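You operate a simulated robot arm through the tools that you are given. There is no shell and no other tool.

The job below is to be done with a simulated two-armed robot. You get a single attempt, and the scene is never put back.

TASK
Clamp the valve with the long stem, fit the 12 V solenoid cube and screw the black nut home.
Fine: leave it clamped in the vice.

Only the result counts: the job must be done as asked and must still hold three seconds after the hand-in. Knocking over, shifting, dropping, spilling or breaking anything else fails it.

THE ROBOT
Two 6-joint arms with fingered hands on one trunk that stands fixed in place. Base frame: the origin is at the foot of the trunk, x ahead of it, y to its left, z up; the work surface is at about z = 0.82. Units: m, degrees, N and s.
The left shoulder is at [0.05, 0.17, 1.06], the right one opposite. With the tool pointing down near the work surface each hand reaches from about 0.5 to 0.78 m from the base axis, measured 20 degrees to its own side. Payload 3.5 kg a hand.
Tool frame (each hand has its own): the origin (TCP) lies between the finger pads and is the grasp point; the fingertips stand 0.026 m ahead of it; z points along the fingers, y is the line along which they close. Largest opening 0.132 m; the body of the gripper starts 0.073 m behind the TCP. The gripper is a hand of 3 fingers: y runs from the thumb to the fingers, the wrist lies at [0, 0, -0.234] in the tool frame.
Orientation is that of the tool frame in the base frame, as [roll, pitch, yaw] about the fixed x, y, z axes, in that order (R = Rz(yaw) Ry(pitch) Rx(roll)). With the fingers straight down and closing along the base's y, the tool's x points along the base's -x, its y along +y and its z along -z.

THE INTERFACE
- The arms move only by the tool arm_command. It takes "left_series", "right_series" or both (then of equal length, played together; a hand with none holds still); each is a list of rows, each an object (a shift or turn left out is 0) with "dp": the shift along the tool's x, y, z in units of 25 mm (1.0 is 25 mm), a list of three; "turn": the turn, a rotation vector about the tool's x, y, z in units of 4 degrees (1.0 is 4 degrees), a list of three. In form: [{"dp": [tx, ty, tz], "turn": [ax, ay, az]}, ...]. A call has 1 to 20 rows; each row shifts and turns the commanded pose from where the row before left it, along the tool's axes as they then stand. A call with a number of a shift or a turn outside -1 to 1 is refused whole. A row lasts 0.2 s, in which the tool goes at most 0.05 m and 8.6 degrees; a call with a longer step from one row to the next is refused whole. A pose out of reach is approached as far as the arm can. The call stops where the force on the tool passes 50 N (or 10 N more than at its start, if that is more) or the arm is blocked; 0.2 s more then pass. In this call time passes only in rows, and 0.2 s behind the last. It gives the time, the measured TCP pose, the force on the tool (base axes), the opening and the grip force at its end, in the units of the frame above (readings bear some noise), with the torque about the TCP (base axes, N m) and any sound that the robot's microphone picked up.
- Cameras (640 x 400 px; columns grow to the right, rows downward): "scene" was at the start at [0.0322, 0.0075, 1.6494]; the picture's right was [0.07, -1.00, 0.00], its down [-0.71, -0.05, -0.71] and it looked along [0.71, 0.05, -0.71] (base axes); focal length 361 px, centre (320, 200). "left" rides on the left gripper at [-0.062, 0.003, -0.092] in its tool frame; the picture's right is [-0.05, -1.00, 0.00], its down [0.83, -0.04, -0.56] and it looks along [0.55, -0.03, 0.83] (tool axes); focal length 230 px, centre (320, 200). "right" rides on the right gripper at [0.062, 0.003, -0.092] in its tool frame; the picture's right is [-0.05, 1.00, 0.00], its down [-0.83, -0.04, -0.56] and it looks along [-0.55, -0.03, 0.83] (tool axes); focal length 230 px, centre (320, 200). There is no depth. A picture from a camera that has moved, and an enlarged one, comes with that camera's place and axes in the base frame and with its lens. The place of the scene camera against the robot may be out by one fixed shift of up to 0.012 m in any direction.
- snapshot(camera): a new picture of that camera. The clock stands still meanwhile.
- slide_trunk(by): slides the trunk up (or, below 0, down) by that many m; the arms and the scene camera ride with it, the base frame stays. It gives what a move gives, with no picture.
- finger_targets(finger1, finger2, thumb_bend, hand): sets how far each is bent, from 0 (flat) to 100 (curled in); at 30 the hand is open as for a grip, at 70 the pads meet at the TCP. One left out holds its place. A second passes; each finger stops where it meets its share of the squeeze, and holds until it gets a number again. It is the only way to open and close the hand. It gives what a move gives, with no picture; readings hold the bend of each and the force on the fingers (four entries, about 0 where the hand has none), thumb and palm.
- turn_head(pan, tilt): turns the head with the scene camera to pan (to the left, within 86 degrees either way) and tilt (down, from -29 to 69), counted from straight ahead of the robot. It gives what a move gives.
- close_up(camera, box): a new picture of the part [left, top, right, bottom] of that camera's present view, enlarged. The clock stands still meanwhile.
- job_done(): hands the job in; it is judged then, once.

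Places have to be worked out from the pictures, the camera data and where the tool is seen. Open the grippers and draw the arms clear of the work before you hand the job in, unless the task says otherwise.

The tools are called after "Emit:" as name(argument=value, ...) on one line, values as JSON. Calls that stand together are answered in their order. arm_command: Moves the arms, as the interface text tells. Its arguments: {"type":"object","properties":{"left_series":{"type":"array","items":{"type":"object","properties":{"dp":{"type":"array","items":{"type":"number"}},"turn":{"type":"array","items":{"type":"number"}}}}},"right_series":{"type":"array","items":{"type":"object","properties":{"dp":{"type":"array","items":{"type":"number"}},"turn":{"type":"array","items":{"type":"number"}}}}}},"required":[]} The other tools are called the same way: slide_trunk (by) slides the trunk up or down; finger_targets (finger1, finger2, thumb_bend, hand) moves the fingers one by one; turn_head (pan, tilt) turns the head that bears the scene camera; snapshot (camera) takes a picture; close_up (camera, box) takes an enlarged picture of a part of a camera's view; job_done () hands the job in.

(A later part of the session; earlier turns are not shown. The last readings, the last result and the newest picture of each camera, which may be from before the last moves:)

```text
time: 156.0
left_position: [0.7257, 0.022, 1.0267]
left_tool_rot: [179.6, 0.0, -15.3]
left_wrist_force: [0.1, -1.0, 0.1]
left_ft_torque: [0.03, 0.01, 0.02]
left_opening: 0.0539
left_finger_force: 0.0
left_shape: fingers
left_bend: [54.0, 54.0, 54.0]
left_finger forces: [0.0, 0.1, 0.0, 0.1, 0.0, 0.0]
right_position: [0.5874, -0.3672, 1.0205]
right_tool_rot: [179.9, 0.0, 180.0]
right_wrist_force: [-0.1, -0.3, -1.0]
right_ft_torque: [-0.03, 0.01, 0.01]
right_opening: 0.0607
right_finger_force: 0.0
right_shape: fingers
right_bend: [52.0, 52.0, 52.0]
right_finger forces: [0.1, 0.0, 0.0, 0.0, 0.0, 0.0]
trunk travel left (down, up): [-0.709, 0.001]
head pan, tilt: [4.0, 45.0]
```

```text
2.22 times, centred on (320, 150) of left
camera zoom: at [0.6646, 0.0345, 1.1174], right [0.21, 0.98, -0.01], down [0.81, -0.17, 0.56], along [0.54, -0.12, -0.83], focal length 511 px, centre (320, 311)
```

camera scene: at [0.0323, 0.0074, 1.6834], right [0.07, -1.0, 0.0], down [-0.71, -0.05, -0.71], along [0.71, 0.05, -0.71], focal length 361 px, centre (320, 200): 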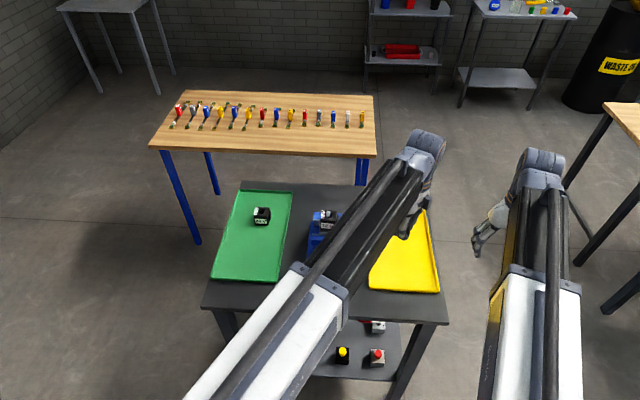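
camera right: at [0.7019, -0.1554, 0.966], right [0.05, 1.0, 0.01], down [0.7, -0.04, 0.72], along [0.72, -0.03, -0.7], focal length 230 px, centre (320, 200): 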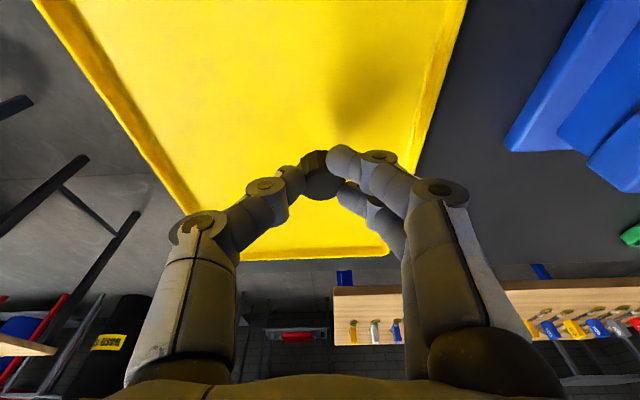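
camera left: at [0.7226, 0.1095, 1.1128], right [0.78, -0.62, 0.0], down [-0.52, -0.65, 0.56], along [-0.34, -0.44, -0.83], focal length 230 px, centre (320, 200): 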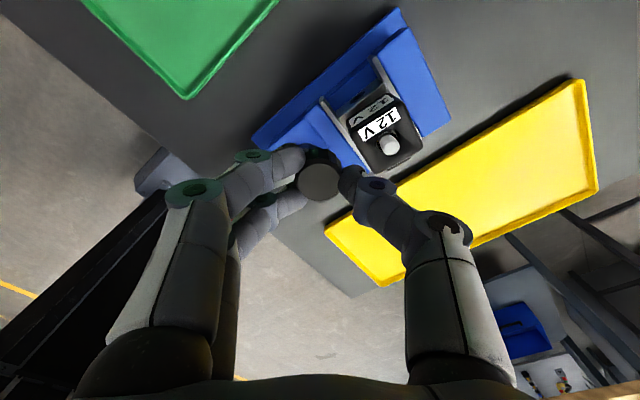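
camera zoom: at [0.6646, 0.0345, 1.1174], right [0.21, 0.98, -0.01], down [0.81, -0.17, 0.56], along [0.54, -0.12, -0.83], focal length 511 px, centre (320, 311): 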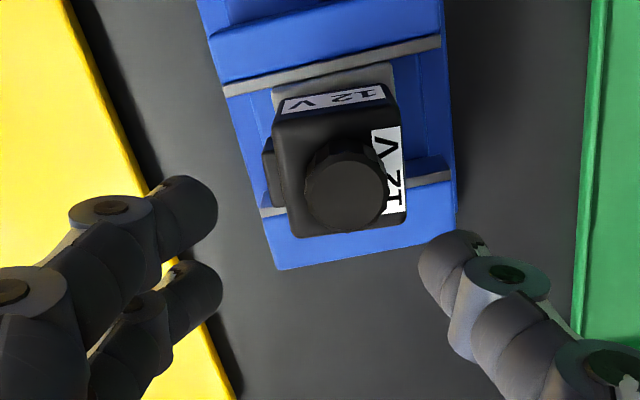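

The nut looks nearly flush with the cube top. I rewind further to about yaw 125° for a tightening stroke.

Emit:
arm_command(left_series=[{"turn": [0, 0, -1]}, {"turn": [0, 0, -1]}, {"turn": [0, 0, -1]}, {"turn": [0, 0, -1]}, {"turn": [0, 0, -1]}, {"turn": [0, 0, -1]}, {"turn": [0, 0, -1]}, {"turn": [0, 0, -1]}, {"turn": [0, 0, -1]}, {"turn": [0, 0, -1]}, {"turn": [0, 0, -1]}, {"turn": [0, 0, -1]}, {"turn": [0, 0, -1]}, {"turn": [0, 0, -1]}, {"turn": [0, 0, -1]}, {"turn": [0, 0, -1]}, {"turn": [0, 0, -1]}, {"turn": [0, 0, -1]}, {"turn": [0, 0, -1]}, {"turn": [0, 0, -1]}])

Emit:
arm_command(left_series=[{"turn": [0, 0, -1]}, {"turn": [0, 0, -1]}, {"turn": [0, 0, -1]}, {"turn": [0, 0, -1]}, {"turn": [0, 0, -1]}, {"turn": [0, 0, -1]}, {"turn": [0, 0, -1]}, {"turn": [0, 0, -1]}, {"turn": [0, 0, -1]}, {"turn": [0, 0, -1]}, {"turn": [0, 0, -1]}, {"turn": [0, 0, -1]}, {"turn": [0, 0, -1]}, {"turn": [0, 0, -1]}, {"turn": [0, 0, -1]}, {"turn": [0, 0, -1]}, {"turn": [0, 0, -1]}, {"turn": [0, 0, -1]}, {"turn": [0, 0, -1]}, {"turn": [0, 0, -1]}])

Emit:
close_up(camera="left", box=[250, 60, 390, 240])

Emit:
close_up(camera="scene", box=[315, 190, 345, 230])

```text
time: 160.2
left_position: [0.7256, 0.0218, 1.0249]
left_tool_rot: [179.8, 0.4, 64.7]
left_wrist_force: [0.8, 0.4, -0.3]
left_ft_torque: [0.03, 0.01, 0.0]
left_opening: 0.0537
left_finger_force: 0.1
left_shape: fingers
left_bend: [54.0, 54.0, 54.0]
left_finger forces: [0.0, 0.1, 0.1, 0.0, 0.1, 0.1]
right_position: [0.5866, -0.3666, 1.0223]
right_tool_rot: [-179.9, -0.1, 180.0]
right_wrist_force: [-0.7, -0.3, -0.2]
right_ft_torque: [-0.02, 0.04, -0.01]
right_opening: 0.0603
right_finger_force: 0.2
right_shape: fingers
right_bend: [52.0, 52.0, 52.0]
right_finger forces: [0.0, 0.1, 0.1, 0.1, 0.0, 0.0]
trunk travel left (down, up): [-0.709, 0.001]
head pan, tilt: [4.0, 45.0]
```

```text
time: 164.4
left_position: [0.7245, 0.0212, 1.0238]
left_tool_rot: [-179.7, 0.4, 144.7]
left_wrist_force: [0.0, -0.2, 0.8]
left_ft_torque: [0.01, 0.0, 0.0]
left_opening: 0.0539
left_finger_force: 0.0
left_shape: fingers
left_bend: [54.0, 54.0, 54.0]
left_finger forces: [0.0, 0.0, 0.1, 0.0, 0.0, 0.0]
right_position: [0.5881, -0.3667, 1.0213]
right_tool_rot: [-179.9, 0.1, -180.0]
right_wrist_force: [0.9, 0.3, 0.1]
right_ft_torque: [-0.04, -0.01, 0.02]
right_opening: 0.0609
right_finger_force: 0.1
right_shape: fingers
right_bend: [52.0, 52.0, 52.0]
right_finger forces: [0.1, 0.0, 0.0, 0.0, 0.0, 0.0]
trunk travel left (down, up): [-0.709, 0.001]
head pan, tilt: [4.0, 45.0]
```

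```text
2.22 times, centred on (320, 150) of left
camera zoom: at [0.7768, -0.0111, 1.1162], right [-0.53, -0.85, 0.01], down [-0.7, 0.45, 0.55], along [-0.47, 0.29, -0.83], focal length 511 px, centre (320, 311)
```

zoom: 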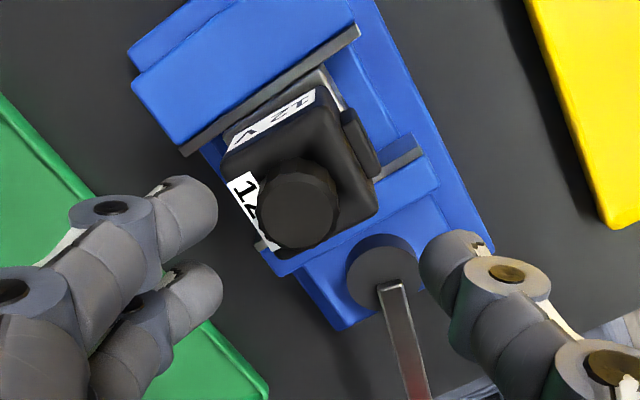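

```text
10.00 times, centred on (330, 210) of scene
camera zoom: at [0.0323, 0.0074, 1.6834], right [0.07, -1.0, 0.0], down [-0.71, -0.05, -0.71], along [0.71, 0.05, -0.71], focal length 3606 px, centre (220, 100)
```

zoom: 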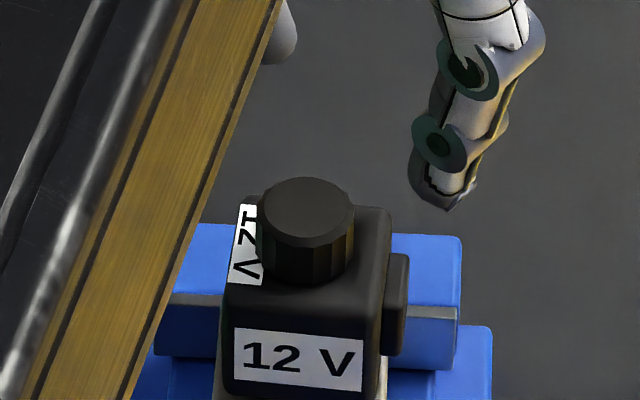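

Yaw is 144.7°. I centre the hand over the nut at about (0.725, 0.0297) and lower back to the grip height.

Emit:
arm_command(left_series=[{"dp": [0.176, 0.284, 0]}, {}, {"dp": [0, 0, 0.6]}, {"dp": [0, 0, 0.6]}, {"dp": [0, 0, 0.5]}, {"dp": [0, 0, 0.15]}, {}])

Emit:
close_up(camera="left", box=[230, 90, 410, 250])

Emit:
close_up(camera="scene", box=[315, 190, 345, 230])

```text
time: 166.0
left_position: [0.7263, 0.0291, 0.9779]
left_tool_rot: [-179.6, 0.3, 144.5]
left_wrist_force: [0.8, 0.7, -0.5]
left_ft_torque: [0.04, 0.0, -0.02]
left_opening: 0.0538
left_finger_force: 0.0
left_shape: fingers
left_bend: [54.0, 54.0, 54.0]
left_finger forces: [0.0, 0.0, 0.0, 0.0, 0.0, 0.0]
right_position: [0.5874, -0.367, 1.0218]
right_tool_rot: [-180.0, 0.0, -179.9]
right_wrist_force: [-0.6, 0.1, 0.6]
right_ft_torque: [0.01, -0.01, 0.0]
right_opening: 0.0605
right_finger_force: 0.2
right_shape: fingers
right_bend: [52.0, 52.0, 52.0]
right_finger forces: [0.0, 0.1, 0.0, 0.0, 0.0, 0.0]
trunk travel left (down, up): [-0.709, 0.001]
head pan, tilt: [4.0, 45.0]
```

```text
2.50 times, centred on (320, 170) of left
camera zoom: at [0.7782, -0.004, 1.0695], right [-0.54, -0.84, 0.01], down [-0.7, 0.45, 0.55], along [-0.47, 0.29, -0.83], focal length 575 px, centre (320, 275)
```

zoom: 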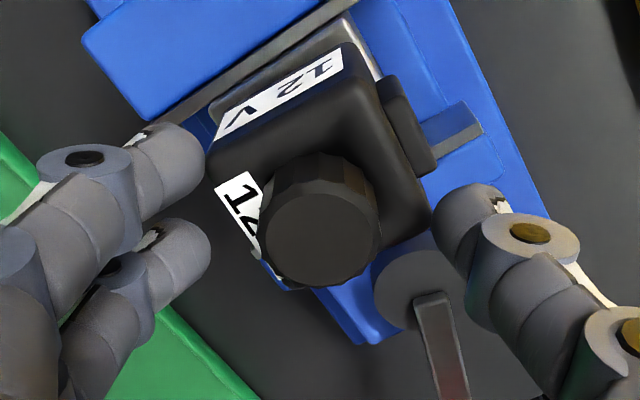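

```text
10.00 times, centred on (330, 210) of scene
camera zoom: at [0.0323, 0.0074, 1.6834], right [0.07, -1.0, 0.0], down [-0.71, -0.05, -0.71], along [0.71, 0.05, -0.71], focal length 3606 px, centre (220, 100)
```

zoom: 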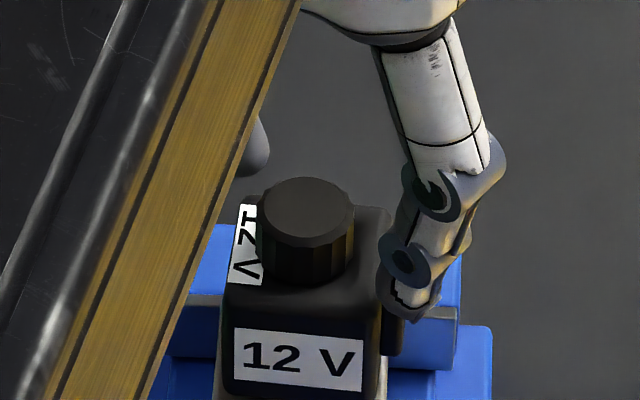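

The nut is centred between the pads. I lower 1.5 mm and grip it.

Emit:
arm_command(left_series=[{"dp": [0.03, 0, 0.06]}, {}])

Emit:
finger_targets(hand="left", finger1=64, finger2=64, thumb_bend=64)

Emit:
finger_targets(hand="left", finger1=72, finger2=72, thumb_bend=72)

Emit:
close_up(camera="left", box=[230, 90, 410, 250])

```text
time: 166.6
left_position: [0.7248, 0.0296, 0.9756]
left_tool_rot: [-179.7, 0.3, 144.6]
left_wrist_force: [-1.0, -0.1, -0.7]
left_ft_torque: [-0.02, 0.02, 0.01]
left_opening: 0.054
left_finger_force: 0.1
left_shape: fingers
left_bend: [54.0, 54.0, 54.0]
left_finger forces: [0.0, 0.0, 0.0, 0.0, 0.0, 0.0]
right_position: [0.5868, -0.3664, 1.0218]
right_tool_rot: [180.0, -0.1, 180.0]
right_wrist_force: [-0.4, 0.4, 0.0]
right_ft_torque: [-0.03, -0.01, 0.04]
right_opening: 0.0607
right_finger_force: 0.1
right_shape: fingers
right_bend: [52.0, 52.0, 52.0]
right_finger forces: [0.1, 0.1, 0.0, 0.0, 0.0, 0.0]
trunk travel left (down, up): [-0.709, 0.001]
head pan, tilt: [4.0, 45.0]
```

```text
time: 167.6
left_position: [0.7245, 0.0279, 0.9775]
left_tool_rot: [-179.7, 0.3, 144.6]
left_wrist_force: [-0.3, -0.1, -0.5]
left_ft_torque: [-0.04, -0.01, 0.01]
left_opening: 0.0245
left_finger_force: 0.8
left_shape: fingers
left_bend: [64.0, 64.0, 63.0]
left_finger forces: [0.1, 0.0, 0.0, 0.1, 1.2, 0.0]
right_position: [0.5863, -0.368, 1.0214]
right_tool_rot: [-180.0, 0.0, -180.0]
right_wrist_force: [-0.1, -0.3, -0.3]
right_ft_torque: [-0.03, -0.01, 0.02]
right_opening: 0.0607
right_finger_force: 0.0
right_shape: fingers
right_bend: [52.0, 52.0, 52.0]
right_finger forces: [0.0, 0.1, 0.0, 0.0, 0.0, 0.1]
trunk travel left (down, up): [-0.709, 0.001]
head pan, tilt: [4.0, 45.0]
```

```text
time: 168.6
left_position: [0.7251, 0.0285, 0.9763]
left_tool_rot: [-179.7, 0.2, 144.6]
left_wrist_force: [0.7, -1.1, -3.2]
left_ft_torque: [-0.08, 0.03, 0.04]
left_opening: 0.0186
left_finger_force: 10.5
left_shape: fingers
left_bend: [69.0, 68.0, 67.0]
left_finger forces: [4.4, 6.0, 0.1, 0.0, 10.8, 0.1]
right_position: [0.5861, -0.3674, 1.0205]
right_tool_rot: [180.0, 0.1, -180.0]
right_wrist_force: [0.5, 0.7, 0.7]
right_ft_torque: [-0.01, -0.01, 0.01]
right_opening: 0.0604
right_finger_force: 0.1
right_shape: fingers
right_bend: [52.0, 52.0, 52.0]
right_finger forces: [0.1, 0.1, 0.1, 0.0, 0.0, 0.1]
trunk travel left (down, up): [-0.709, 0.001]
head pan, tilt: [4.0, 45.0]
```

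```text
2.50 times, centred on (320, 170) of left
camera zoom: at [0.7778, -0.0043, 1.0686], right [-0.54, -0.84, 0.01], down [-0.7, 0.45, 0.55], along [-0.47, 0.29, -0.83], focal length 575 px, centre (320, 275)
```

zoom: 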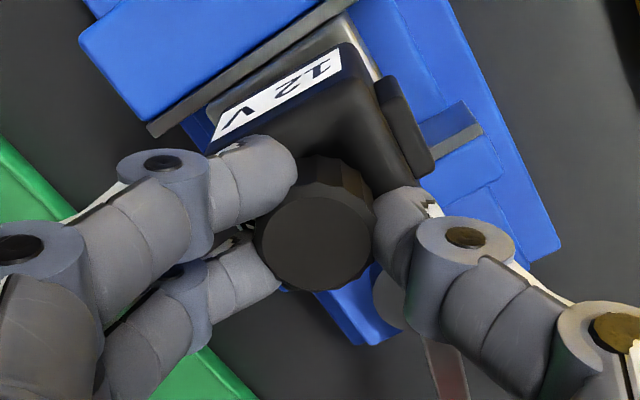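

Good grip of about 10 N. I turn clockwise with small feed and watch torque.

Emit:
arm_command(left_series=[{"turn": [0, 0, 1], "dp": [0, 0, 0.02]}, {"turn": [0, 0, 1], "dp": [0, 0, 0.02]}, {"turn": [0, 0, 1], "dp": [0, 0, 0.02]}, {"turn": [0, 0, 1]}, {"turn": [0, 0, 1]}, {"turn": [0, 0, 1]}, {"turn": [0, 0, 1]}, {"turn": [0, 0, 1]}, {"turn": [0, 0, 1]}, {"turn": [0, 0, 1]}])

Emit:
close_up(camera="left", box=[230, 90, 410, 250])

Emit:
close_up(camera="scene", box=[315, 190, 345, 230])

```text
time: 170.8
left_position: [0.7248, 0.0297, 0.9751]
left_tool_rot: [-180.0, 0.4, 104.6]
left_wrist_force: [-3.0, 1.6, -2.9]
left_ft_torque: [-0.03, 0.08, 0.26]
left_opening: 0.0221
left_finger_force: 14.5
left_shape: fingers
left_bend: [69.0, 70.0, 67.0]
left_finger forces: [6.2, 11.1, 0.0, 0.0, 11.8, 0.0]
right_position: [0.5872, -0.3652, 1.0216]
right_tool_rot: [179.9, 0.1, 180.0]
right_wrist_force: [0.1, 0.0, 0.2]
right_ft_torque: [-0.01, -0.05, 0.01]
right_opening: 0.0606
right_finger_force: 0.2
right_shape: fingers
right_bend: [52.0, 52.0, 52.0]
right_finger forces: [0.0, 0.1, 0.0, 0.0, 0.1, 0.0]
trunk travel left (down, up): [-0.709, 0.001]
head pan, tilt: [4.0, 45.0]
```

```text
2.50 times, centred on (320, 170) of left
camera zoom: at [0.7435, -0.0284, 1.0684], right [-0.95, -0.3, 0.0], down [-0.25, 0.8, 0.55], along [-0.17, 0.52, -0.84], focal length 575 px, centre (320, 275)
```

zoom: 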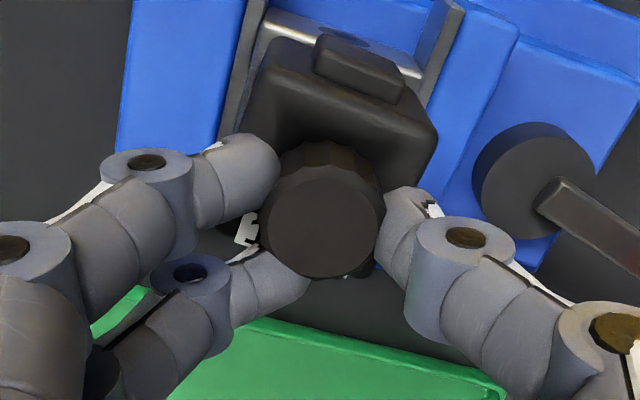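

```text
10.00 times, centred on (330, 210) of scene
camera zoom: at [0.0322, 0.0076, 1.6834], right [0.07, -1.0, 0.0], down [-0.71, -0.05, -0.71], along [0.71, 0.05, -0.71], focal length 3606 px, centre (220, 100)
```

zoom: 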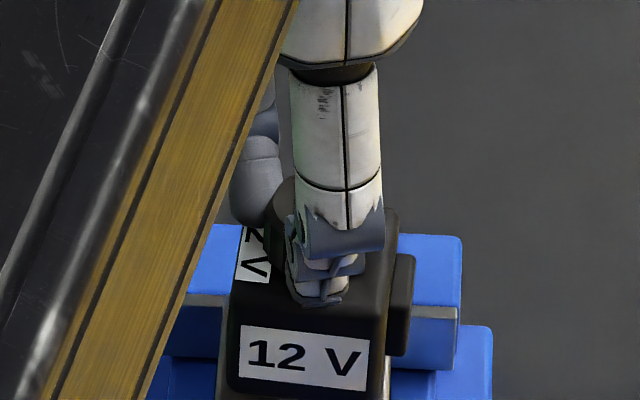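

Torque has risen to 0.26 N·m, so the nut is tightening. I turn further to confirm it is home.

Emit:
arm_command(left_series=[{"turn": [0, 0, 1]}, {"turn": [0, 0, 1]}, {"turn": [0, 0, 1]}, {"turn": [0, 0, 1]}, {"turn": [0, 0, 1]}, {"turn": [0, 0, 1]}])

Emit:
close_up(camera="left", box=[230, 90, 410, 250])

Emit:
close_up(camera="scene", box=[315, 190, 345, 230])

```text
time: 172.2
left_position: [0.7244, 0.0292, 0.9773]
left_tool_rot: [179.9, 0.4, 80.6]
left_wrist_force: [2.3, 0.7, -1.2]
left_ft_torque: [0.01, -0.06, 0.07]
left_opening: 0.0215
left_finger_force: 6.4
left_shape: fingers
left_bend: [68.0, 71.0, 68.0]
left_finger forces: [7.1, 1.2, 0.0, 0.1, 5.9, 0.0]
right_position: [0.5877, -0.3669, 1.0209]
right_tool_rot: [-180.0, 0.0, 180.0]
right_wrist_force: [0.4, 0.0, 0.7]
right_ft_torque: [0.04, 0.0, 0.0]
right_opening: 0.0606
right_finger_force: 0.1
right_shape: fingers
right_bend: [52.0, 52.0, 52.0]
right_finger forces: [0.0, 0.0, 0.0, 0.1, 0.1, 0.1]
trunk travel left (down, up): [-0.709, 0.001]
head pan, tilt: [4.0, 45.0]
```

```text
2.50 times, centred on (320, 170) of left
camera zoom: at [0.7178, -0.031, 1.0693], right [-0.99, 0.11, 0.0], down [0.09, 0.83, 0.55], along [0.06, 0.55, -0.84], focal length 575 px, centre (320, 275)
```

zoom: 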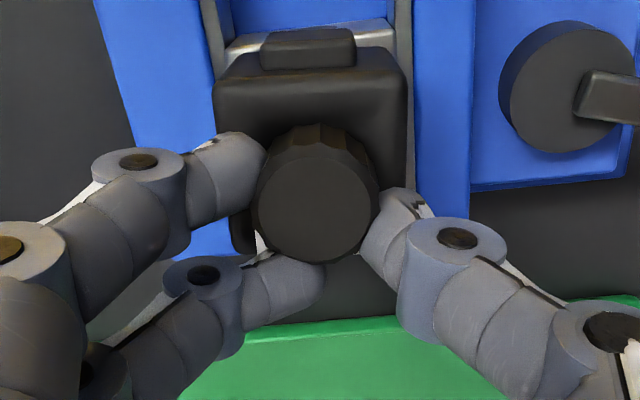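

```text
10.00 times, centred on (330, 210) of scene
camera zoom: at [0.0326, 0.0075, 1.6834], right [0.07, -1.0, 0.0], down [-0.71, -0.05, -0.71], along [0.71, 0.05, -0.71], focal length 3606 px, centre (220, 100)
```

zoom: 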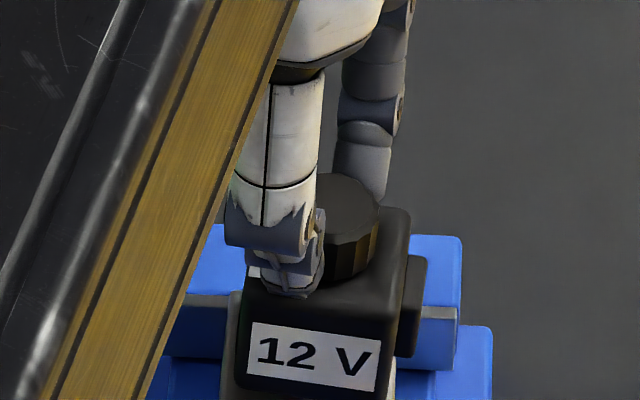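

The nut slipped in the fingers and the assembly appears pushed sideways toward -y. I release and look at how it stands.

Emit:
finger_targets(hand="left", finger1=54, finger2=54, thumb_bend=54)

Emit:
close_up(camera="scene", box=[315, 190, 345, 230])

Emit:
close_up(camera="left", box=[230, 90, 410, 250])

```text
time: 173.2
left_position: [0.7245, 0.0288, 0.9768]
left_tool_rot: [179.9, 0.4, 80.6]
left_wrist_force: [-0.1, -0.1, 0.2]
left_ft_torque: [-0.01, 0.01, 0.0]
left_opening: 0.0541
left_finger_force: 0.0
left_shape: fingers
left_bend: [54.0, 54.0, 54.0]
left_finger forces: [0.0, 0.0, 0.0, 0.1, 0.0, 0.0]
right_position: [0.5871, -0.367, 1.0221]
right_tool_rot: [-180.0, -0.1, -180.0]
right_wrist_force: [1.0, 1.3, 0.7]
right_ft_torque: [-0.01, 0.0, 0.0]
right_opening: 0.0604
right_finger_force: 0.1
right_shape: fingers
right_bend: [52.0, 52.0, 52.0]
right_finger forces: [0.0, 0.0, 0.0, 0.0, 0.0, 0.1]
trunk travel left (down, up): [-0.709, 0.001]
head pan, tilt: [4.0, 45.0]
```

```text
10.00 times, centred on (330, 210) of scene
camera zoom: at [0.0322, 0.0074, 1.6834], right [0.07, -1.0, 0.0], down [-0.71, -0.05, -0.71], along [0.71, 0.05, -0.71], focal length 3606 px, centre (220, 100)
```

zoom: 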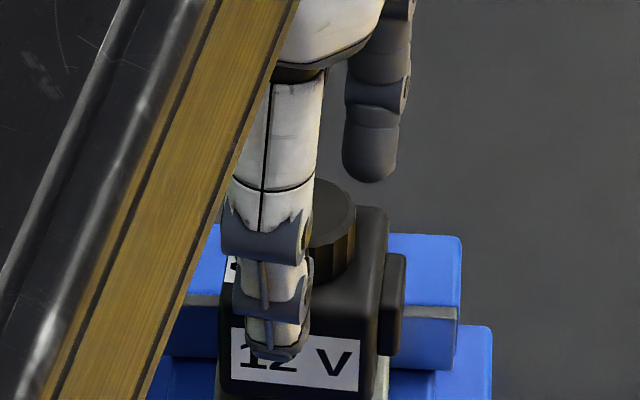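

```text
2.50 times, centred on (320, 170) of left
camera zoom: at [0.7174, -0.0311, 1.0692], right [-0.99, 0.11, 0.0], down [0.09, 0.83, 0.55], along [0.06, 0.55, -0.84], focal length 575 px, centre (320, 275)
```

zoom: 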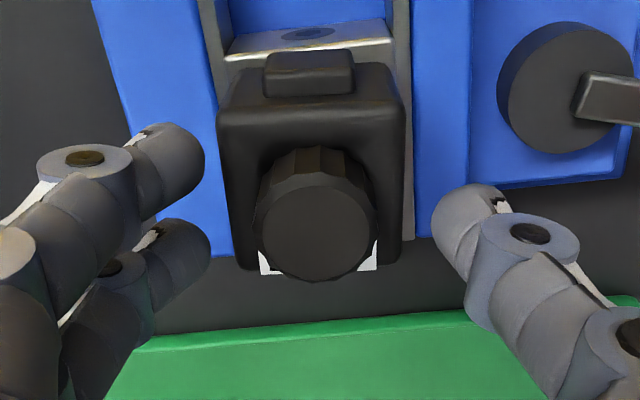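

On release it sprang back upright, so that was elastic. I raise the hand and examine the nut seat.

Emit:
arm_command(left_series=[{"dp": [0, 0, -0.4]}, {"dp": [0, 0, -0.8]}, {"dp": [0, 0, -0.8]}, {"dp": [0.8, -0.4, -0.4]}, {"dp": [0.8, -0.4, 0]}, {"dp": [0.8, -0.4, 0]}, {}])

Emit:
close_up(camera="scene", box=[315, 190, 345, 230])

Emit:
close_up(camera="left", box=[230, 0, 410, 160])

```text
time: 174.8
left_position: [0.7043, 0.0952, 1.0333]
left_tool_rot: [179.8, 0.4, 80.6]
left_wrist_force: [-0.5, -0.5, -0.8]
left_ft_torque: [0.03, -0.01, 0.01]
left_opening: 0.0536
left_finger_force: 0.0
left_shape: fingers
left_bend: [54.0, 54.0, 54.0]
left_finger forces: [0.1, 0.0, 0.1, 0.0, 0.0, 0.0]
right_position: [0.5876, -0.3668, 1.0216]
right_tool_rot: [-180.0, 0.0, -179.9]
right_wrist_force: [-0.8, -0.8, 0.1]
right_ft_torque: [-0.01, 0.01, 0.0]
right_opening: 0.0604
right_finger_force: 0.0
right_shape: fingers
right_bend: [52.0, 52.0, 52.0]
right_finger forces: [0.0, 0.0, 0.0, 0.0, 0.1, 0.0]
trunk travel left (down, up): [-0.709, 0.001]
head pan, tilt: [4.0, 45.0]
```

```text
10.00 times, centred on (330, 210) of scene
camera zoom: at [0.0323, 0.0073, 1.6834], right [0.07, -1.0, 0.0], down [-0.71, -0.05, -0.71], along [0.71, 0.05, -0.71], focal length 3606 px, centre (220, 100)
```

zoom: 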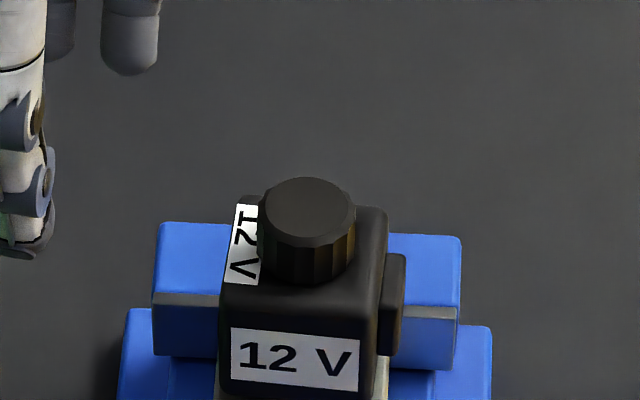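

```text
2.50 times, centred on (320, 80) of left
camera zoom: at [0.6981, 0.0345, 1.1265], right [-0.99, 0.11, 0.0], down [0.09, 0.83, 0.55], along [0.06, 0.55, -0.84], focal length 575 px, centre (320, 500)
```

zoom: 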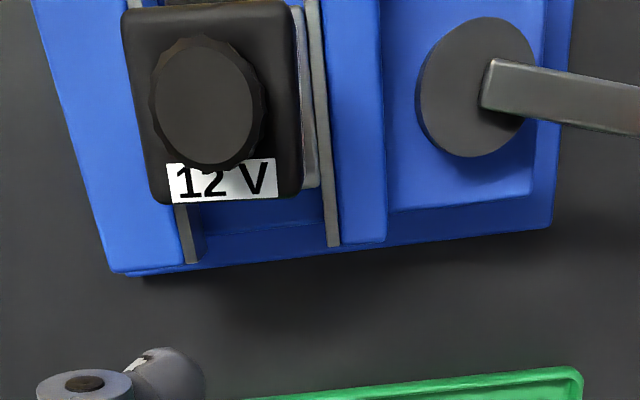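

The nut looks flush from above, and its height didn't change in the second stroke. For certainty I move the left hand away and bring the right camera in for a low side view.

Emit:
arm_command(left_series=[{"dp": [1, 0, 0]}, {"dp": [1, 0, 0]}, {"dp": [1, 0, 0]}, {"dp": [1, 0, 0]}, {"dp": [1, 0, 0]}, {"dp": [1, 0, 0]}, {}, {}, {}, {}], right_series=[{"turn": [0, -1, 0]}, {"turn": [0, -1, 0]}, {"turn": [0, -1, 0]}, {"turn": [0, -1, 0]}, {"turn": [0, -1, 0]}, {"turn": [0, -1, 0]}, {"turn": [0, -1, 0]}, {"turn": [0, -1, 0]}, {"turn": [0, -1, 0]}, {"turn": [0, -1, 0]}])

Emit:
arm_command(right_series=[{"dp": [0, 1, 0]}, {"dp": [0, 1, 0]}, {"dp": [0, 1, 0]}, {"dp": [0, 1, 0]}, {"dp": [0, 1, 0]}, {"dp": [0, 1, 0]}, {"dp": [0, 1, 0]}, {"dp": [0, 1, 0]}, {"dp": [0, 1, 0]}, {"dp": [0, 1, 0]}, {"dp": [0, 1, 0]}, {"dp": [0, 1, 0]}, {"dp": [0, 1, 0]}, {}])

Emit:
snapshot(camera="right")

```text
time: 177.0
left_position: [0.7326, 0.2433, 1.0352]
left_tool_rot: [179.8, 0.3, 80.6]
left_wrist_force: [0.2, -0.3, 0.3]
left_ft_torque: [0.02, 0.02, -0.01]
left_opening: 0.0536
left_finger_force: 0.0
left_shape: fingers
left_bend: [54.0, 54.0, 54.0]
left_finger forces: [0.0, 0.0, 0.0, 0.0, 0.1, 0.0]
right_position: [0.5855, -0.3652, 1.0212]
right_tool_rot: [-180.0, 40.0, -179.9]
right_wrist_force: [0.8, -0.1, -0.3]
right_ft_torque: [-0.03, 0.0, 0.02]
right_opening: 0.0606
right_finger_force: 0.0
right_shape: fingers
right_bend: [52.0, 52.0, 52.0]
right_finger forces: [0.0, 0.1, 0.0, 0.1, 0.0, 0.1]
trunk travel left (down, up): [-0.709, 0.001]
head pan, tilt: [4.0, 45.0]
```

```text
time: 180.0
left_position: [0.7323, 0.2422, 1.0361]
left_tool_rot: [179.9, 0.4, 80.6]
left_wrist_force: [-0.2, 0.2, 0.2]
left_ft_torque: [-0.05, -0.03, 0.0]
left_opening: 0.0536
left_finger_force: 0.1
left_shape: fingers
left_bend: [54.0, 54.0, 54.0]
left_finger forces: [0.0, 0.0, 0.0, 0.0, 0.1, 0.0]
right_position: [0.6244, -0.0508, 1.0174]
right_tool_rot: [180.0, 40.0, -180.0]
right_wrist_force: [0.5, 0.0, -0.4]
right_ft_torque: [0.0, -0.02, 0.01]
right_opening: 0.0606
right_finger_force: 0.0
right_shape: fingers
right_bend: [52.0, 52.0, 52.0]
right_finger forces: [0.0, 0.0, 0.0, 0.0, 0.1, 0.1]
right hand out of reach, approached as far as the arm can: row 2, 3, 4, 5, 6, 8
trunk travel left (down, up): [-0.709, 0.001]
head pan, tilt: [4.0, 45.0]
```

```text
taken
camera right: at [0.5178, -0.0476, 1.049], right [0.04, 1.0, 0.03], down [0.28, -0.04, 0.96], along [0.96, -0.03, -0.28], focal length 230 px, centre (320, 200)
```

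right: 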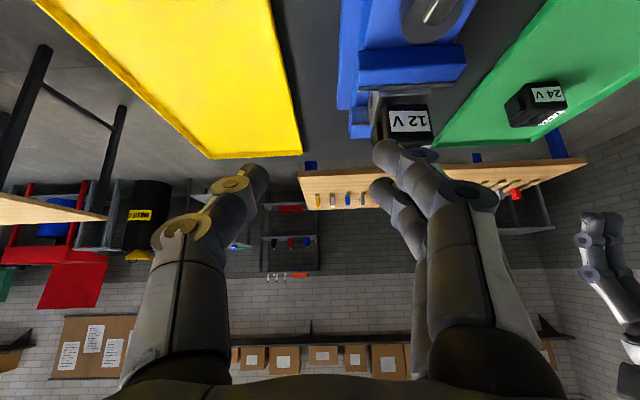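

A finger blocks the nut; I shift the right hand 65 mm further left so that the nut falls between thumb and fingers.

Emit:
arm_command(right_series=[{"dp": [0, 0.9, 0]}, {"dp": [0, 0.9, 0]}, {"dp": [0, 0.8, 0]}, {}])

Emit:
snapshot(camera="right")

Emit:
close_up(camera="right", box=[280, 60, 380, 180])

```text
time: 181.0
left_position: [0.7311, 0.2424, 1.0356]
left_tool_rot: [179.9, 0.5, 80.6]
left_wrist_force: [-0.4, 0.1, -0.3]
left_ft_torque: [0.01, 0.02, 0.01]
left_opening: 0.0537
left_finger_force: 0.1
left_shape: fingers
left_bend: [54.0, 54.0, 54.0]
left_finger forces: [0.0, 0.0, 0.0, 0.0, 0.0, 0.1]
right_position: [0.6251, 0.0186, 1.0187]
right_tool_rot: [179.9, 40.0, -180.0]
right_wrist_force: [0.4, -0.6, -0.1]
right_ft_torque: [-0.01, -0.02, -0.01]
right_opening: 0.0606
right_finger_force: 0.0
right_shape: fingers
right_bend: [52.0, 52.0, 52.0]
right_finger forces: [0.0, 0.1, 0.0, 0.0, 0.1, 0.1]
trunk travel left (down, up): [-0.709, 0.001]
head pan, tilt: [4.0, 45.0]
```

```text
taken
camera right: at [0.5185, 0.0216, 1.0495], right [0.04, 1.0, 0.03], down [0.28, -0.04, 0.96], along [0.96, -0.03, -0.28], focal length 230 px, centre (320, 200)
```

right: 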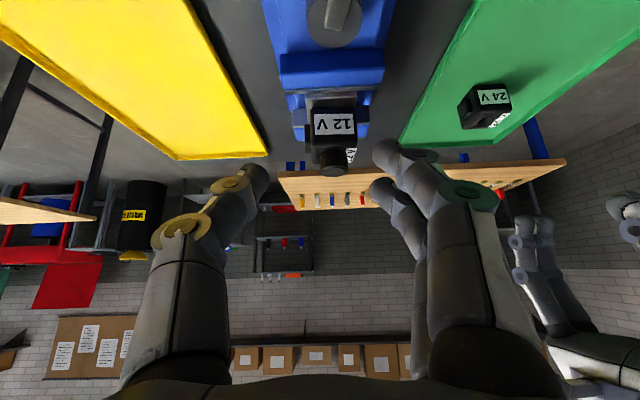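

```text
3.33 times, centred on (330, 120) of right
camera zoom: at [0.5185, 0.0216, 1.0495], right [0.04, 1.0, 0.03], down [0.28, -0.04, 0.96], along [0.96, -0.03, -0.28], focal length 767 px, centre (287, 467)
```

zoom: 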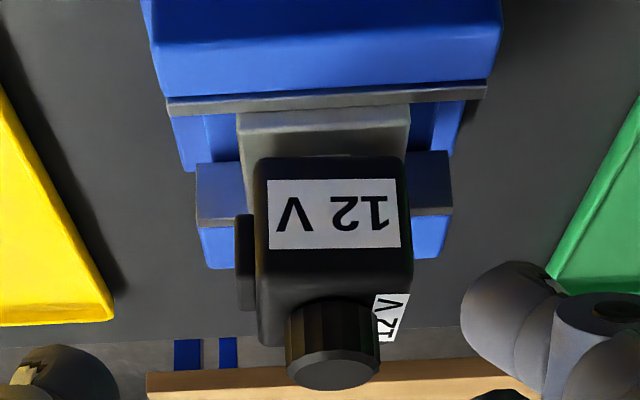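

I lower the right camera a little for a more grazing view of the nut/cube interface.

Emit:
arm_command(right_series=[{"dp": [0.5, 0, 0.6]}, {"dp": [0.5, 0, 0.6]}, {}])

Emit:
close_up(camera="right", box=[300, 110, 370, 170])

Emit:
snapshot(camera="right")

```text
time: 181.8
left_position: [0.7331, 0.2435, 1.0354]
left_tool_rot: [179.9, 0.4, 80.6]
left_wrist_force: [0.9, 0.5, 0.1]
left_ft_torque: [0.02, -0.01, 0.02]
left_opening: 0.054
left_finger_force: 0.0
left_shape: fingers
left_bend: [54.0, 54.0, 54.0]
left_finger forces: [0.0, 0.1, 0.0, 0.0, 0.0, 0.0]
right_position: [0.6263, 0.0171, 0.9795]
right_tool_rot: [-180.0, 40.0, 180.0]
right_wrist_force: [-0.7, 0.2, 0.9]
right_ft_torque: [0.02, -0.01, -0.01]
right_opening: 0.0604
right_finger_force: 0.1
right_shape: fingers
right_bend: [52.0, 52.0, 52.0]
right_finger forces: [0.1, 0.0, 0.1, 0.0, 0.0, 0.0]
trunk travel left (down, up): [-0.709, 0.001]
head pan, tilt: [4.0, 45.0]
```

```text
6.67 times, centred on (335, 140) of right
camera zoom: at [0.5199, 0.0217, 1.0109], right [0.04, 1.0, 0.03], down [0.28, -0.04, 0.96], along [0.96, -0.03, -0.28], focal length 1534 px, centre (220, 600)
```

zoom: 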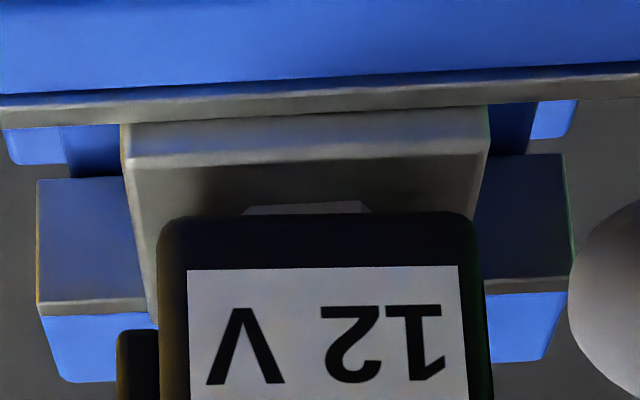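

```text
taken
camera right: at [0.5199, 0.0217, 1.0109], right [0.04, 1.0, 0.03], down [0.28, -0.04, 0.96], along [0.96, -0.03, -0.28], focal length 230 px, centre (320, 200)
```

right: 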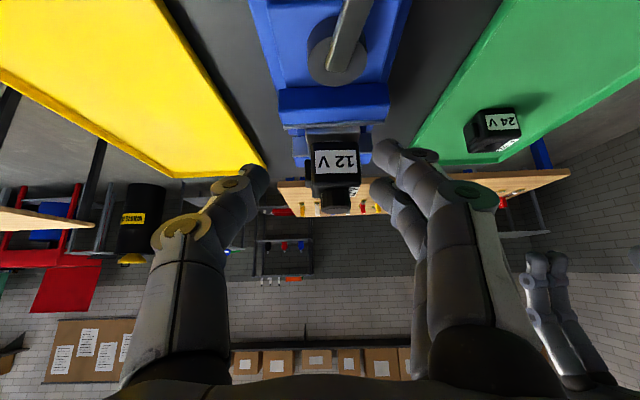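

Clear view: the cube sits on the hex. I zoom onto the nut itself.

Emit:
close_up(camera="right", box=[305, 165, 370, 220])

```text
7.27 times, centred on (338, 192) of right
camera zoom: at [0.5199, 0.0217, 1.0109], right [0.04, 1.0, 0.03], down [0.28, -0.04, 0.96], along [0.96, -0.03, -0.28], focal length 1673 px, centre (193, 254)
```

zoom: 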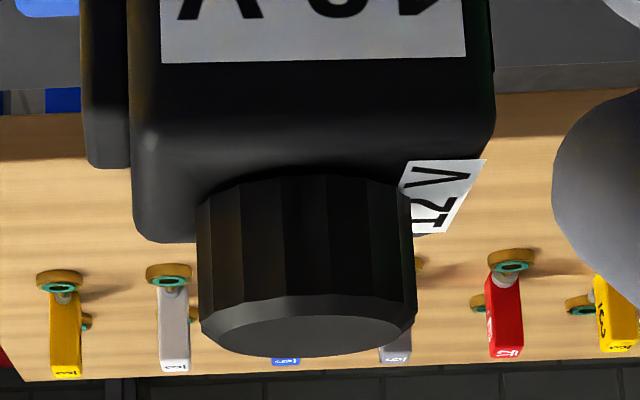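

The nut appears seated on the cube within about a millimetre. I will do a firm confirming turn: first I withdraw the right hand, then bring the left hand back over the nut.

Emit:
arm_command(right_series=[{"dp": [-0.5, 0, -0.6]}, {"dp": [-0.5, 0, -0.6]}, {"dp": [0, -1, 0]}, {"dp": [0, -1, 0]}, {"dp": [0, -1, 0]}, {"dp": [0, -1, 0]}, {"dp": [0, -1, 0]}, {"dp": [0, -1, 0]}, {"dp": [0, -1, 0]}, {"dp": [0, -1, 0]}, {"dp": [0, -1, 0]}, {"dp": [0, -1, 0]}, {"dp": [0, -1, 0]}, {"dp": [0, -1, 0]}, {"dp": [0, -1, 0]}, {"dp": [0, -1, 0]}, {}])

Emit:
arm_command(left_series=[{"dp": [-0.847, 0.11, 0]}, {"dp": [-0.847, 0.11, 0]}, {"dp": [-0.847, 0.11, 0]}, {"dp": [-0.847, 0.11, 0]}, {"dp": [-0.847, 0.11, 0]}, {"dp": [-0.847, 0.11, 0]}, {"dp": [-0.847, 0.11, 0]}, {"dp": [-0.847, 0.11, 0]}, {"dp": [-0.847, 0.11, 0]}, {"dp": [-0.847, 0.11, 0]}, {}], right_series=[{"turn": [0, 1, 0]}, {"turn": [0, 1, 0]}, {"turn": [0, 1, 0]}, {"turn": [0, 1, 0]}, {"turn": [0, 1, 0]}, {"turn": [0, 1, 0]}, {"turn": [0, 1, 0]}, {"turn": [0, 1, 0]}, {"turn": [0, 1, 0]}, {"turn": [0, 1, 0]}, {}])

Emit:
close_up(camera="left", box=[230, 70, 410, 230])

```text
time: 185.4
left_position: [0.7327, 0.2434, 1.034]
left_tool_rot: [179.9, 0.4, 80.7]
left_wrist_force: [0.3, 0.0, -0.9]
left_ft_torque: [-0.03, 0.01, 0.01]
left_opening: 0.0539
left_finger_force: 0.1
left_shape: fingers
left_bend: [54.0, 54.0, 54.0]
left_finger forces: [0.0, 0.1, 0.0, 0.0, 0.0, 0.0]
right_position: [0.6241, -0.333, 1.019]
right_tool_rot: [180.0, 40.0, 180.0]
right_wrist_force: [0.4, 0.5, -0.3]
right_ft_torque: [-0.01, 0.0, 0.01]
right_opening: 0.0609
right_finger_force: 0.1
right_shape: fingers
right_bend: [52.0, 52.0, 52.0]
right_finger forces: [0.0, 0.0, 0.1, 0.0, 0.0, 0.0]
trunk travel left (down, up): [-0.709, 0.001]
head pan, tilt: [4.0, 45.0]
```

```text
time: 187.8
left_position: [0.7232, 0.0281, 1.0386]
left_tool_rot: [180.0, 0.3, 80.7]
left_wrist_force: [-0.7, 0.6, -0.4]
left_ft_torque: [0.01, 0.02, 0.01]
left_opening: 0.0537
left_finger_force: 0.1
left_shape: fingers
left_bend: [54.0, 54.0, 54.0]
left_finger forces: [0.1, 0.1, 0.0, 0.1, 0.0, 0.1]
right_position: [0.6242, -0.335, 1.0207]
right_tool_rot: [-180.0, -0.1, 180.0]
right_wrist_force: [-0.3, 0.0, -0.3]
right_ft_torque: [0.02, 0.02, 0.0]
right_opening: 0.0606
right_finger_force: 0.0
right_shape: fingers
right_bend: [52.0, 52.0, 52.0]
right_finger forces: [0.0, 0.0, 0.0, 0.1, 0.1, 0.1]
trunk travel left (down, up): [-0.709, 0.001]
head pan, tilt: [4.0, 45.0]
```

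```text
2.50 times, centred on (320, 150) of left
camera zoom: at [0.7157, -0.0329, 1.1301], right [-0.99, 0.11, 0.0], down [0.09, 0.83, 0.55], along [0.06, 0.55, -0.84], focal length 575 px, centre (320, 325)
```

zoom: 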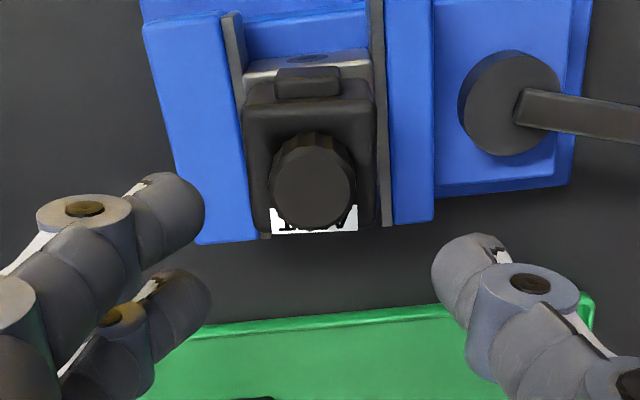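

The nut is at about (0.725, 0.029). I fine-centre, lower to grip height, and grip more firmly.

Emit:
arm_command(left_series=[{"dp": [0.05, 0.06, 0.3]}, {"dp": [0, 0, 0.7]}, {"dp": [0, 0, 0.7]}, {"dp": [0, 0, 0.6]}, {"dp": [0, 0, 0.2]}, {}])

Emit:
finger_targets(hand="left", finger1=63, finger2=63, thumb_bend=63)

Emit:
close_up(camera="left", box=[230, 90, 410, 250])

```text
time: 189.2
left_position: [0.7222, 0.0307, 0.9724]
left_tool_rot: [179.9, 0.5, 80.5]
left_wrist_force: [-0.7, -0.5, 0.0]
left_ft_torque: [0.04, 0.04, -0.02]
left_opening: 0.054
left_finger_force: 0.0
left_shape: fingers
left_bend: [54.0, 54.0, 54.0]
left_finger forces: [0.0, 0.0, 0.1, 0.1, 0.0, 0.0]
right_position: [0.6262, -0.3347, 1.02]
right_tool_rot: [-180.0, -0.1, 179.9]
right_wrist_force: [-0.4, -0.6, -0.4]
right_ft_torque: [0.04, 0.04, 0.01]
right_opening: 0.0608
right_finger_force: 0.0
right_shape: fingers
right_bend: [52.0, 52.0, 52.0]
right_finger forces: [0.0, 0.1, 0.0, 0.0, 0.0, 0.0]
trunk travel left (down, up): [-0.709, 0.001]
head pan, tilt: [4.0, 45.0]
```

```text
time: 190.2
left_position: [0.7232, 0.029, 0.9745]
left_tool_rot: [179.8, 0.4, 80.6]
left_wrist_force: [3.6, 0.3, 8.2]
left_ft_torque: [-0.05, -0.25, 0.05]
left_opening: 0.03
left_finger_force: 6.4
left_shape: fingers
left_bend: [61.0, 62.0, 63.0]
left_finger forces: [6.0, 4.8, 0.1, 0.1, 1.5, 0.0]
right_position: [0.6243, -0.3346, 1.02]
right_tool_rot: [-180.0, 0.0, -180.0]
right_wrist_force: [-0.2, -1.0, 0.2]
right_ft_torque: [0.01, -0.02, 0.03]
right_opening: 0.0604
right_finger_force: 0.0
right_shape: fingers
right_bend: [52.0, 52.0, 52.0]
right_finger forces: [0.0, 0.0, 0.1, 0.0, 0.0, 0.0]
trunk travel left (down, up): [-0.709, 0.001]
head pan, tilt: [4.0, 45.0]
```

```text
2.50 times, centred on (320, 170) of left
camera zoom: at [0.7163, -0.0312, 1.0658], right [-0.99, 0.11, 0.0], down [0.09, 0.83, 0.55], along [0.06, 0.55, -0.84], focal length 575 px, centre (320, 275)
```

zoom: 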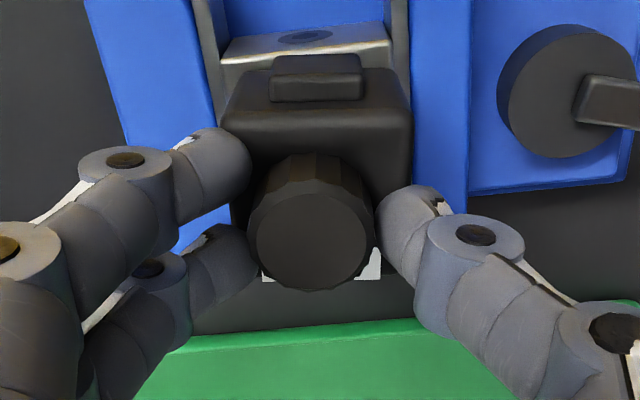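

Slightly too low: the fingertips touch the cube top. I open, raise 4 mm, and close again.

Emit:
finger_targets(hand="left", finger1=56, finger2=56, thumb_bend=56)

Emit:
arm_command(left_series=[{"dp": [0, 0.05, -0.16]}, {}])

Emit:
finger_targets(hand="left", finger1=64, finger2=64, thumb_bend=64)

Emit:
finger_targets(hand="left", finger1=78, finger2=78, thumb_bend=78)

Emit:
close_up(camera="left", box=[230, 90, 410, 250])

Emit:
close_up(camera="scene", box=[315, 190, 345, 230])

```text
time: 191.2
left_position: [0.7223, 0.0297, 0.9732]
left_tool_rot: [179.9, 0.4, 80.6]
left_wrist_force: [-2.8, 2.1, 9.6]
left_ft_torque: [0.04, -0.1, 0.06]
left_opening: 0.0443
left_finger_force: 4.6
left_shape: fingers
left_bend: [59.0, 59.0, 56.0]
left_finger forces: [4.3, 5.1, 0.1, 0.0, 0.1, 0.0]
right_position: [0.6239, -0.3348, 1.02]
right_tool_rot: [180.0, -0.1, -180.0]
right_wrist_force: [0.0, 0.4, 0.5]
right_ft_torque: [0.02, -0.01, -0.03]
right_opening: 0.0606
right_finger_force: 0.0
right_shape: fingers
right_bend: [52.0, 52.0, 52.0]
right_finger forces: [0.0, 0.1, 0.1, 0.0, 0.1, 0.0]
trunk travel left (down, up): [-0.709, 0.001]
head pan, tilt: [4.0, 45.0]
```

```text
time: 191.8
left_position: [0.7239, 0.029, 0.9766]
left_tool_rot: [179.8, 0.3, 80.6]
left_wrist_force: [0.0, -0.8, -0.9]
left_ft_torque: [-0.02, -0.04, -0.03]
left_opening: 0.0471
left_finger_force: 0.0
left_shape: fingers
left_bend: [56.0, 56.0, 56.0]
left_finger forces: [0.0, 0.0, 0.0, 0.0, 0.0, 0.0]
right_position: [0.6248, -0.3351, 1.0201]
right_tool_rot: [-179.9, 0.0, 179.9]
right_wrist_force: [-0.3, -0.3, -0.7]
right_ft_torque: [-0.02, 0.02, -0.01]
right_opening: 0.0607
right_finger_force: 0.1
right_shape: fingers
right_bend: [52.0, 52.0, 52.0]
right_finger forces: [0.0, 0.1, 0.0, 0.0, 0.0, 0.1]
trunk travel left (down, up): [-0.709, 0.001]
head pan, tilt: [4.0, 45.0]
```

```text
time: 192.8
left_position: [0.7233, 0.0297, 0.9784]
left_tool_rot: [179.8, 0.5, 80.6]
left_wrist_force: [-1.3, 0.3, -0.8]
left_ft_torque: [-0.02, 0.03, -0.02]
left_opening: 0.0243
left_finger_force: 0.4
left_shape: fingers
left_bend: [64.0, 64.0, 63.0]
left_finger forces: [0.0, 0.1, 0.0, 0.0, 1.0, 0.0]
right_position: [0.6248, -0.3343, 1.0192]
right_tool_rot: [180.0, 0.0, 179.9]
right_wrist_force: [0.1, -0.1, 0.6]
right_ft_torque: [0.01, -0.01, 0.01]
right_opening: 0.0606
right_finger_force: 0.0
right_shape: fingers
right_bend: [52.0, 52.0, 52.0]
right_finger forces: [0.0, 0.1, 0.1, 0.0, 0.0, 0.1]
trunk travel left (down, up): [-0.709, 0.001]
head pan, tilt: [4.0, 45.0]
```

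```text
time: 193.8
left_position: [0.7239, 0.0294, 0.9762]
left_tool_rot: [179.8, 0.4, 80.5]
left_wrist_force: [-1.0, 0.8, -4.7]
left_ft_torque: [0.01, 0.07, 0.08]
left_opening: 0.0192
left_finger_force: 19.6
left_shape: fingers
left_bend: [71.0, 70.0, 67.0]
left_finger forces: [9.1, 9.7, 0.1, 0.0, 19.5, 0.0]
right_position: [0.6238, -0.3341, 1.0193]
right_tool_rot: [179.9, 0.0, 180.0]
right_wrist_force: [-0.4, -0.3, 0.3]
right_ft_torque: [0.01, -0.02, 0.01]
right_opening: 0.0606
right_finger_force: 0.0
right_shape: fingers
right_bend: [52.0, 52.0, 52.0]
right_finger forces: [0.1, 0.0, 0.0, 0.0, 0.0, 0.1]
trunk travel left (down, up): [-0.709, 0.001]
head pan, tilt: [4.0, 45.0]
```

```text
2.50 times, centred on (320, 170) of left
camera zoom: at [0.7171, -0.0318, 1.0689], right [-0.99, 0.11, 0.0], down [0.09, 0.83, 0.55], along [0.06, 0.55, -0.84], focal length 575 px, centre (320, 275)
```

zoom: 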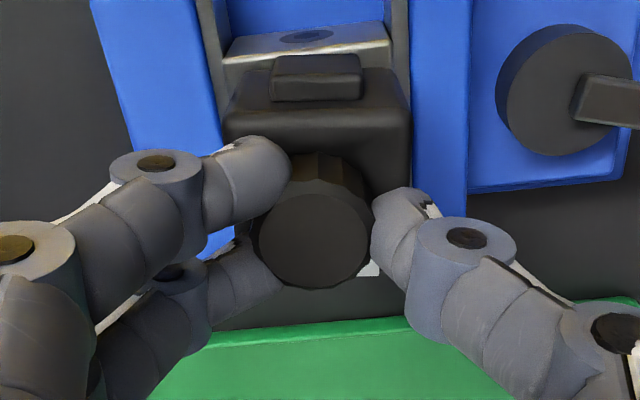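

```text
10.00 times, centred on (330, 210) of scene
camera zoom: at [0.0328, 0.0075, 1.6834], right [0.07, -1.0, 0.0], down [-0.71, -0.05, -0.71], along [0.71, 0.05, -0.71], focal length 3606 px, centre (220, 100)
```

zoom: 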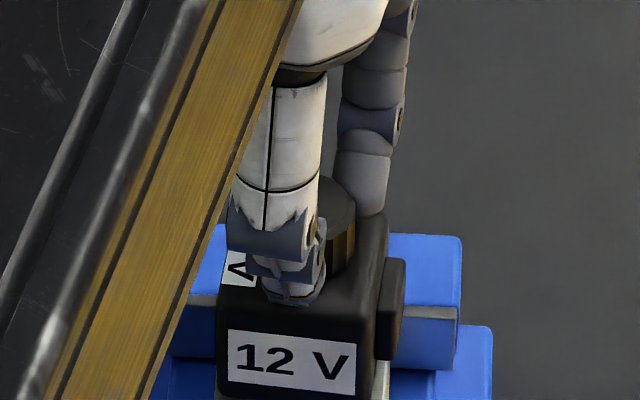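

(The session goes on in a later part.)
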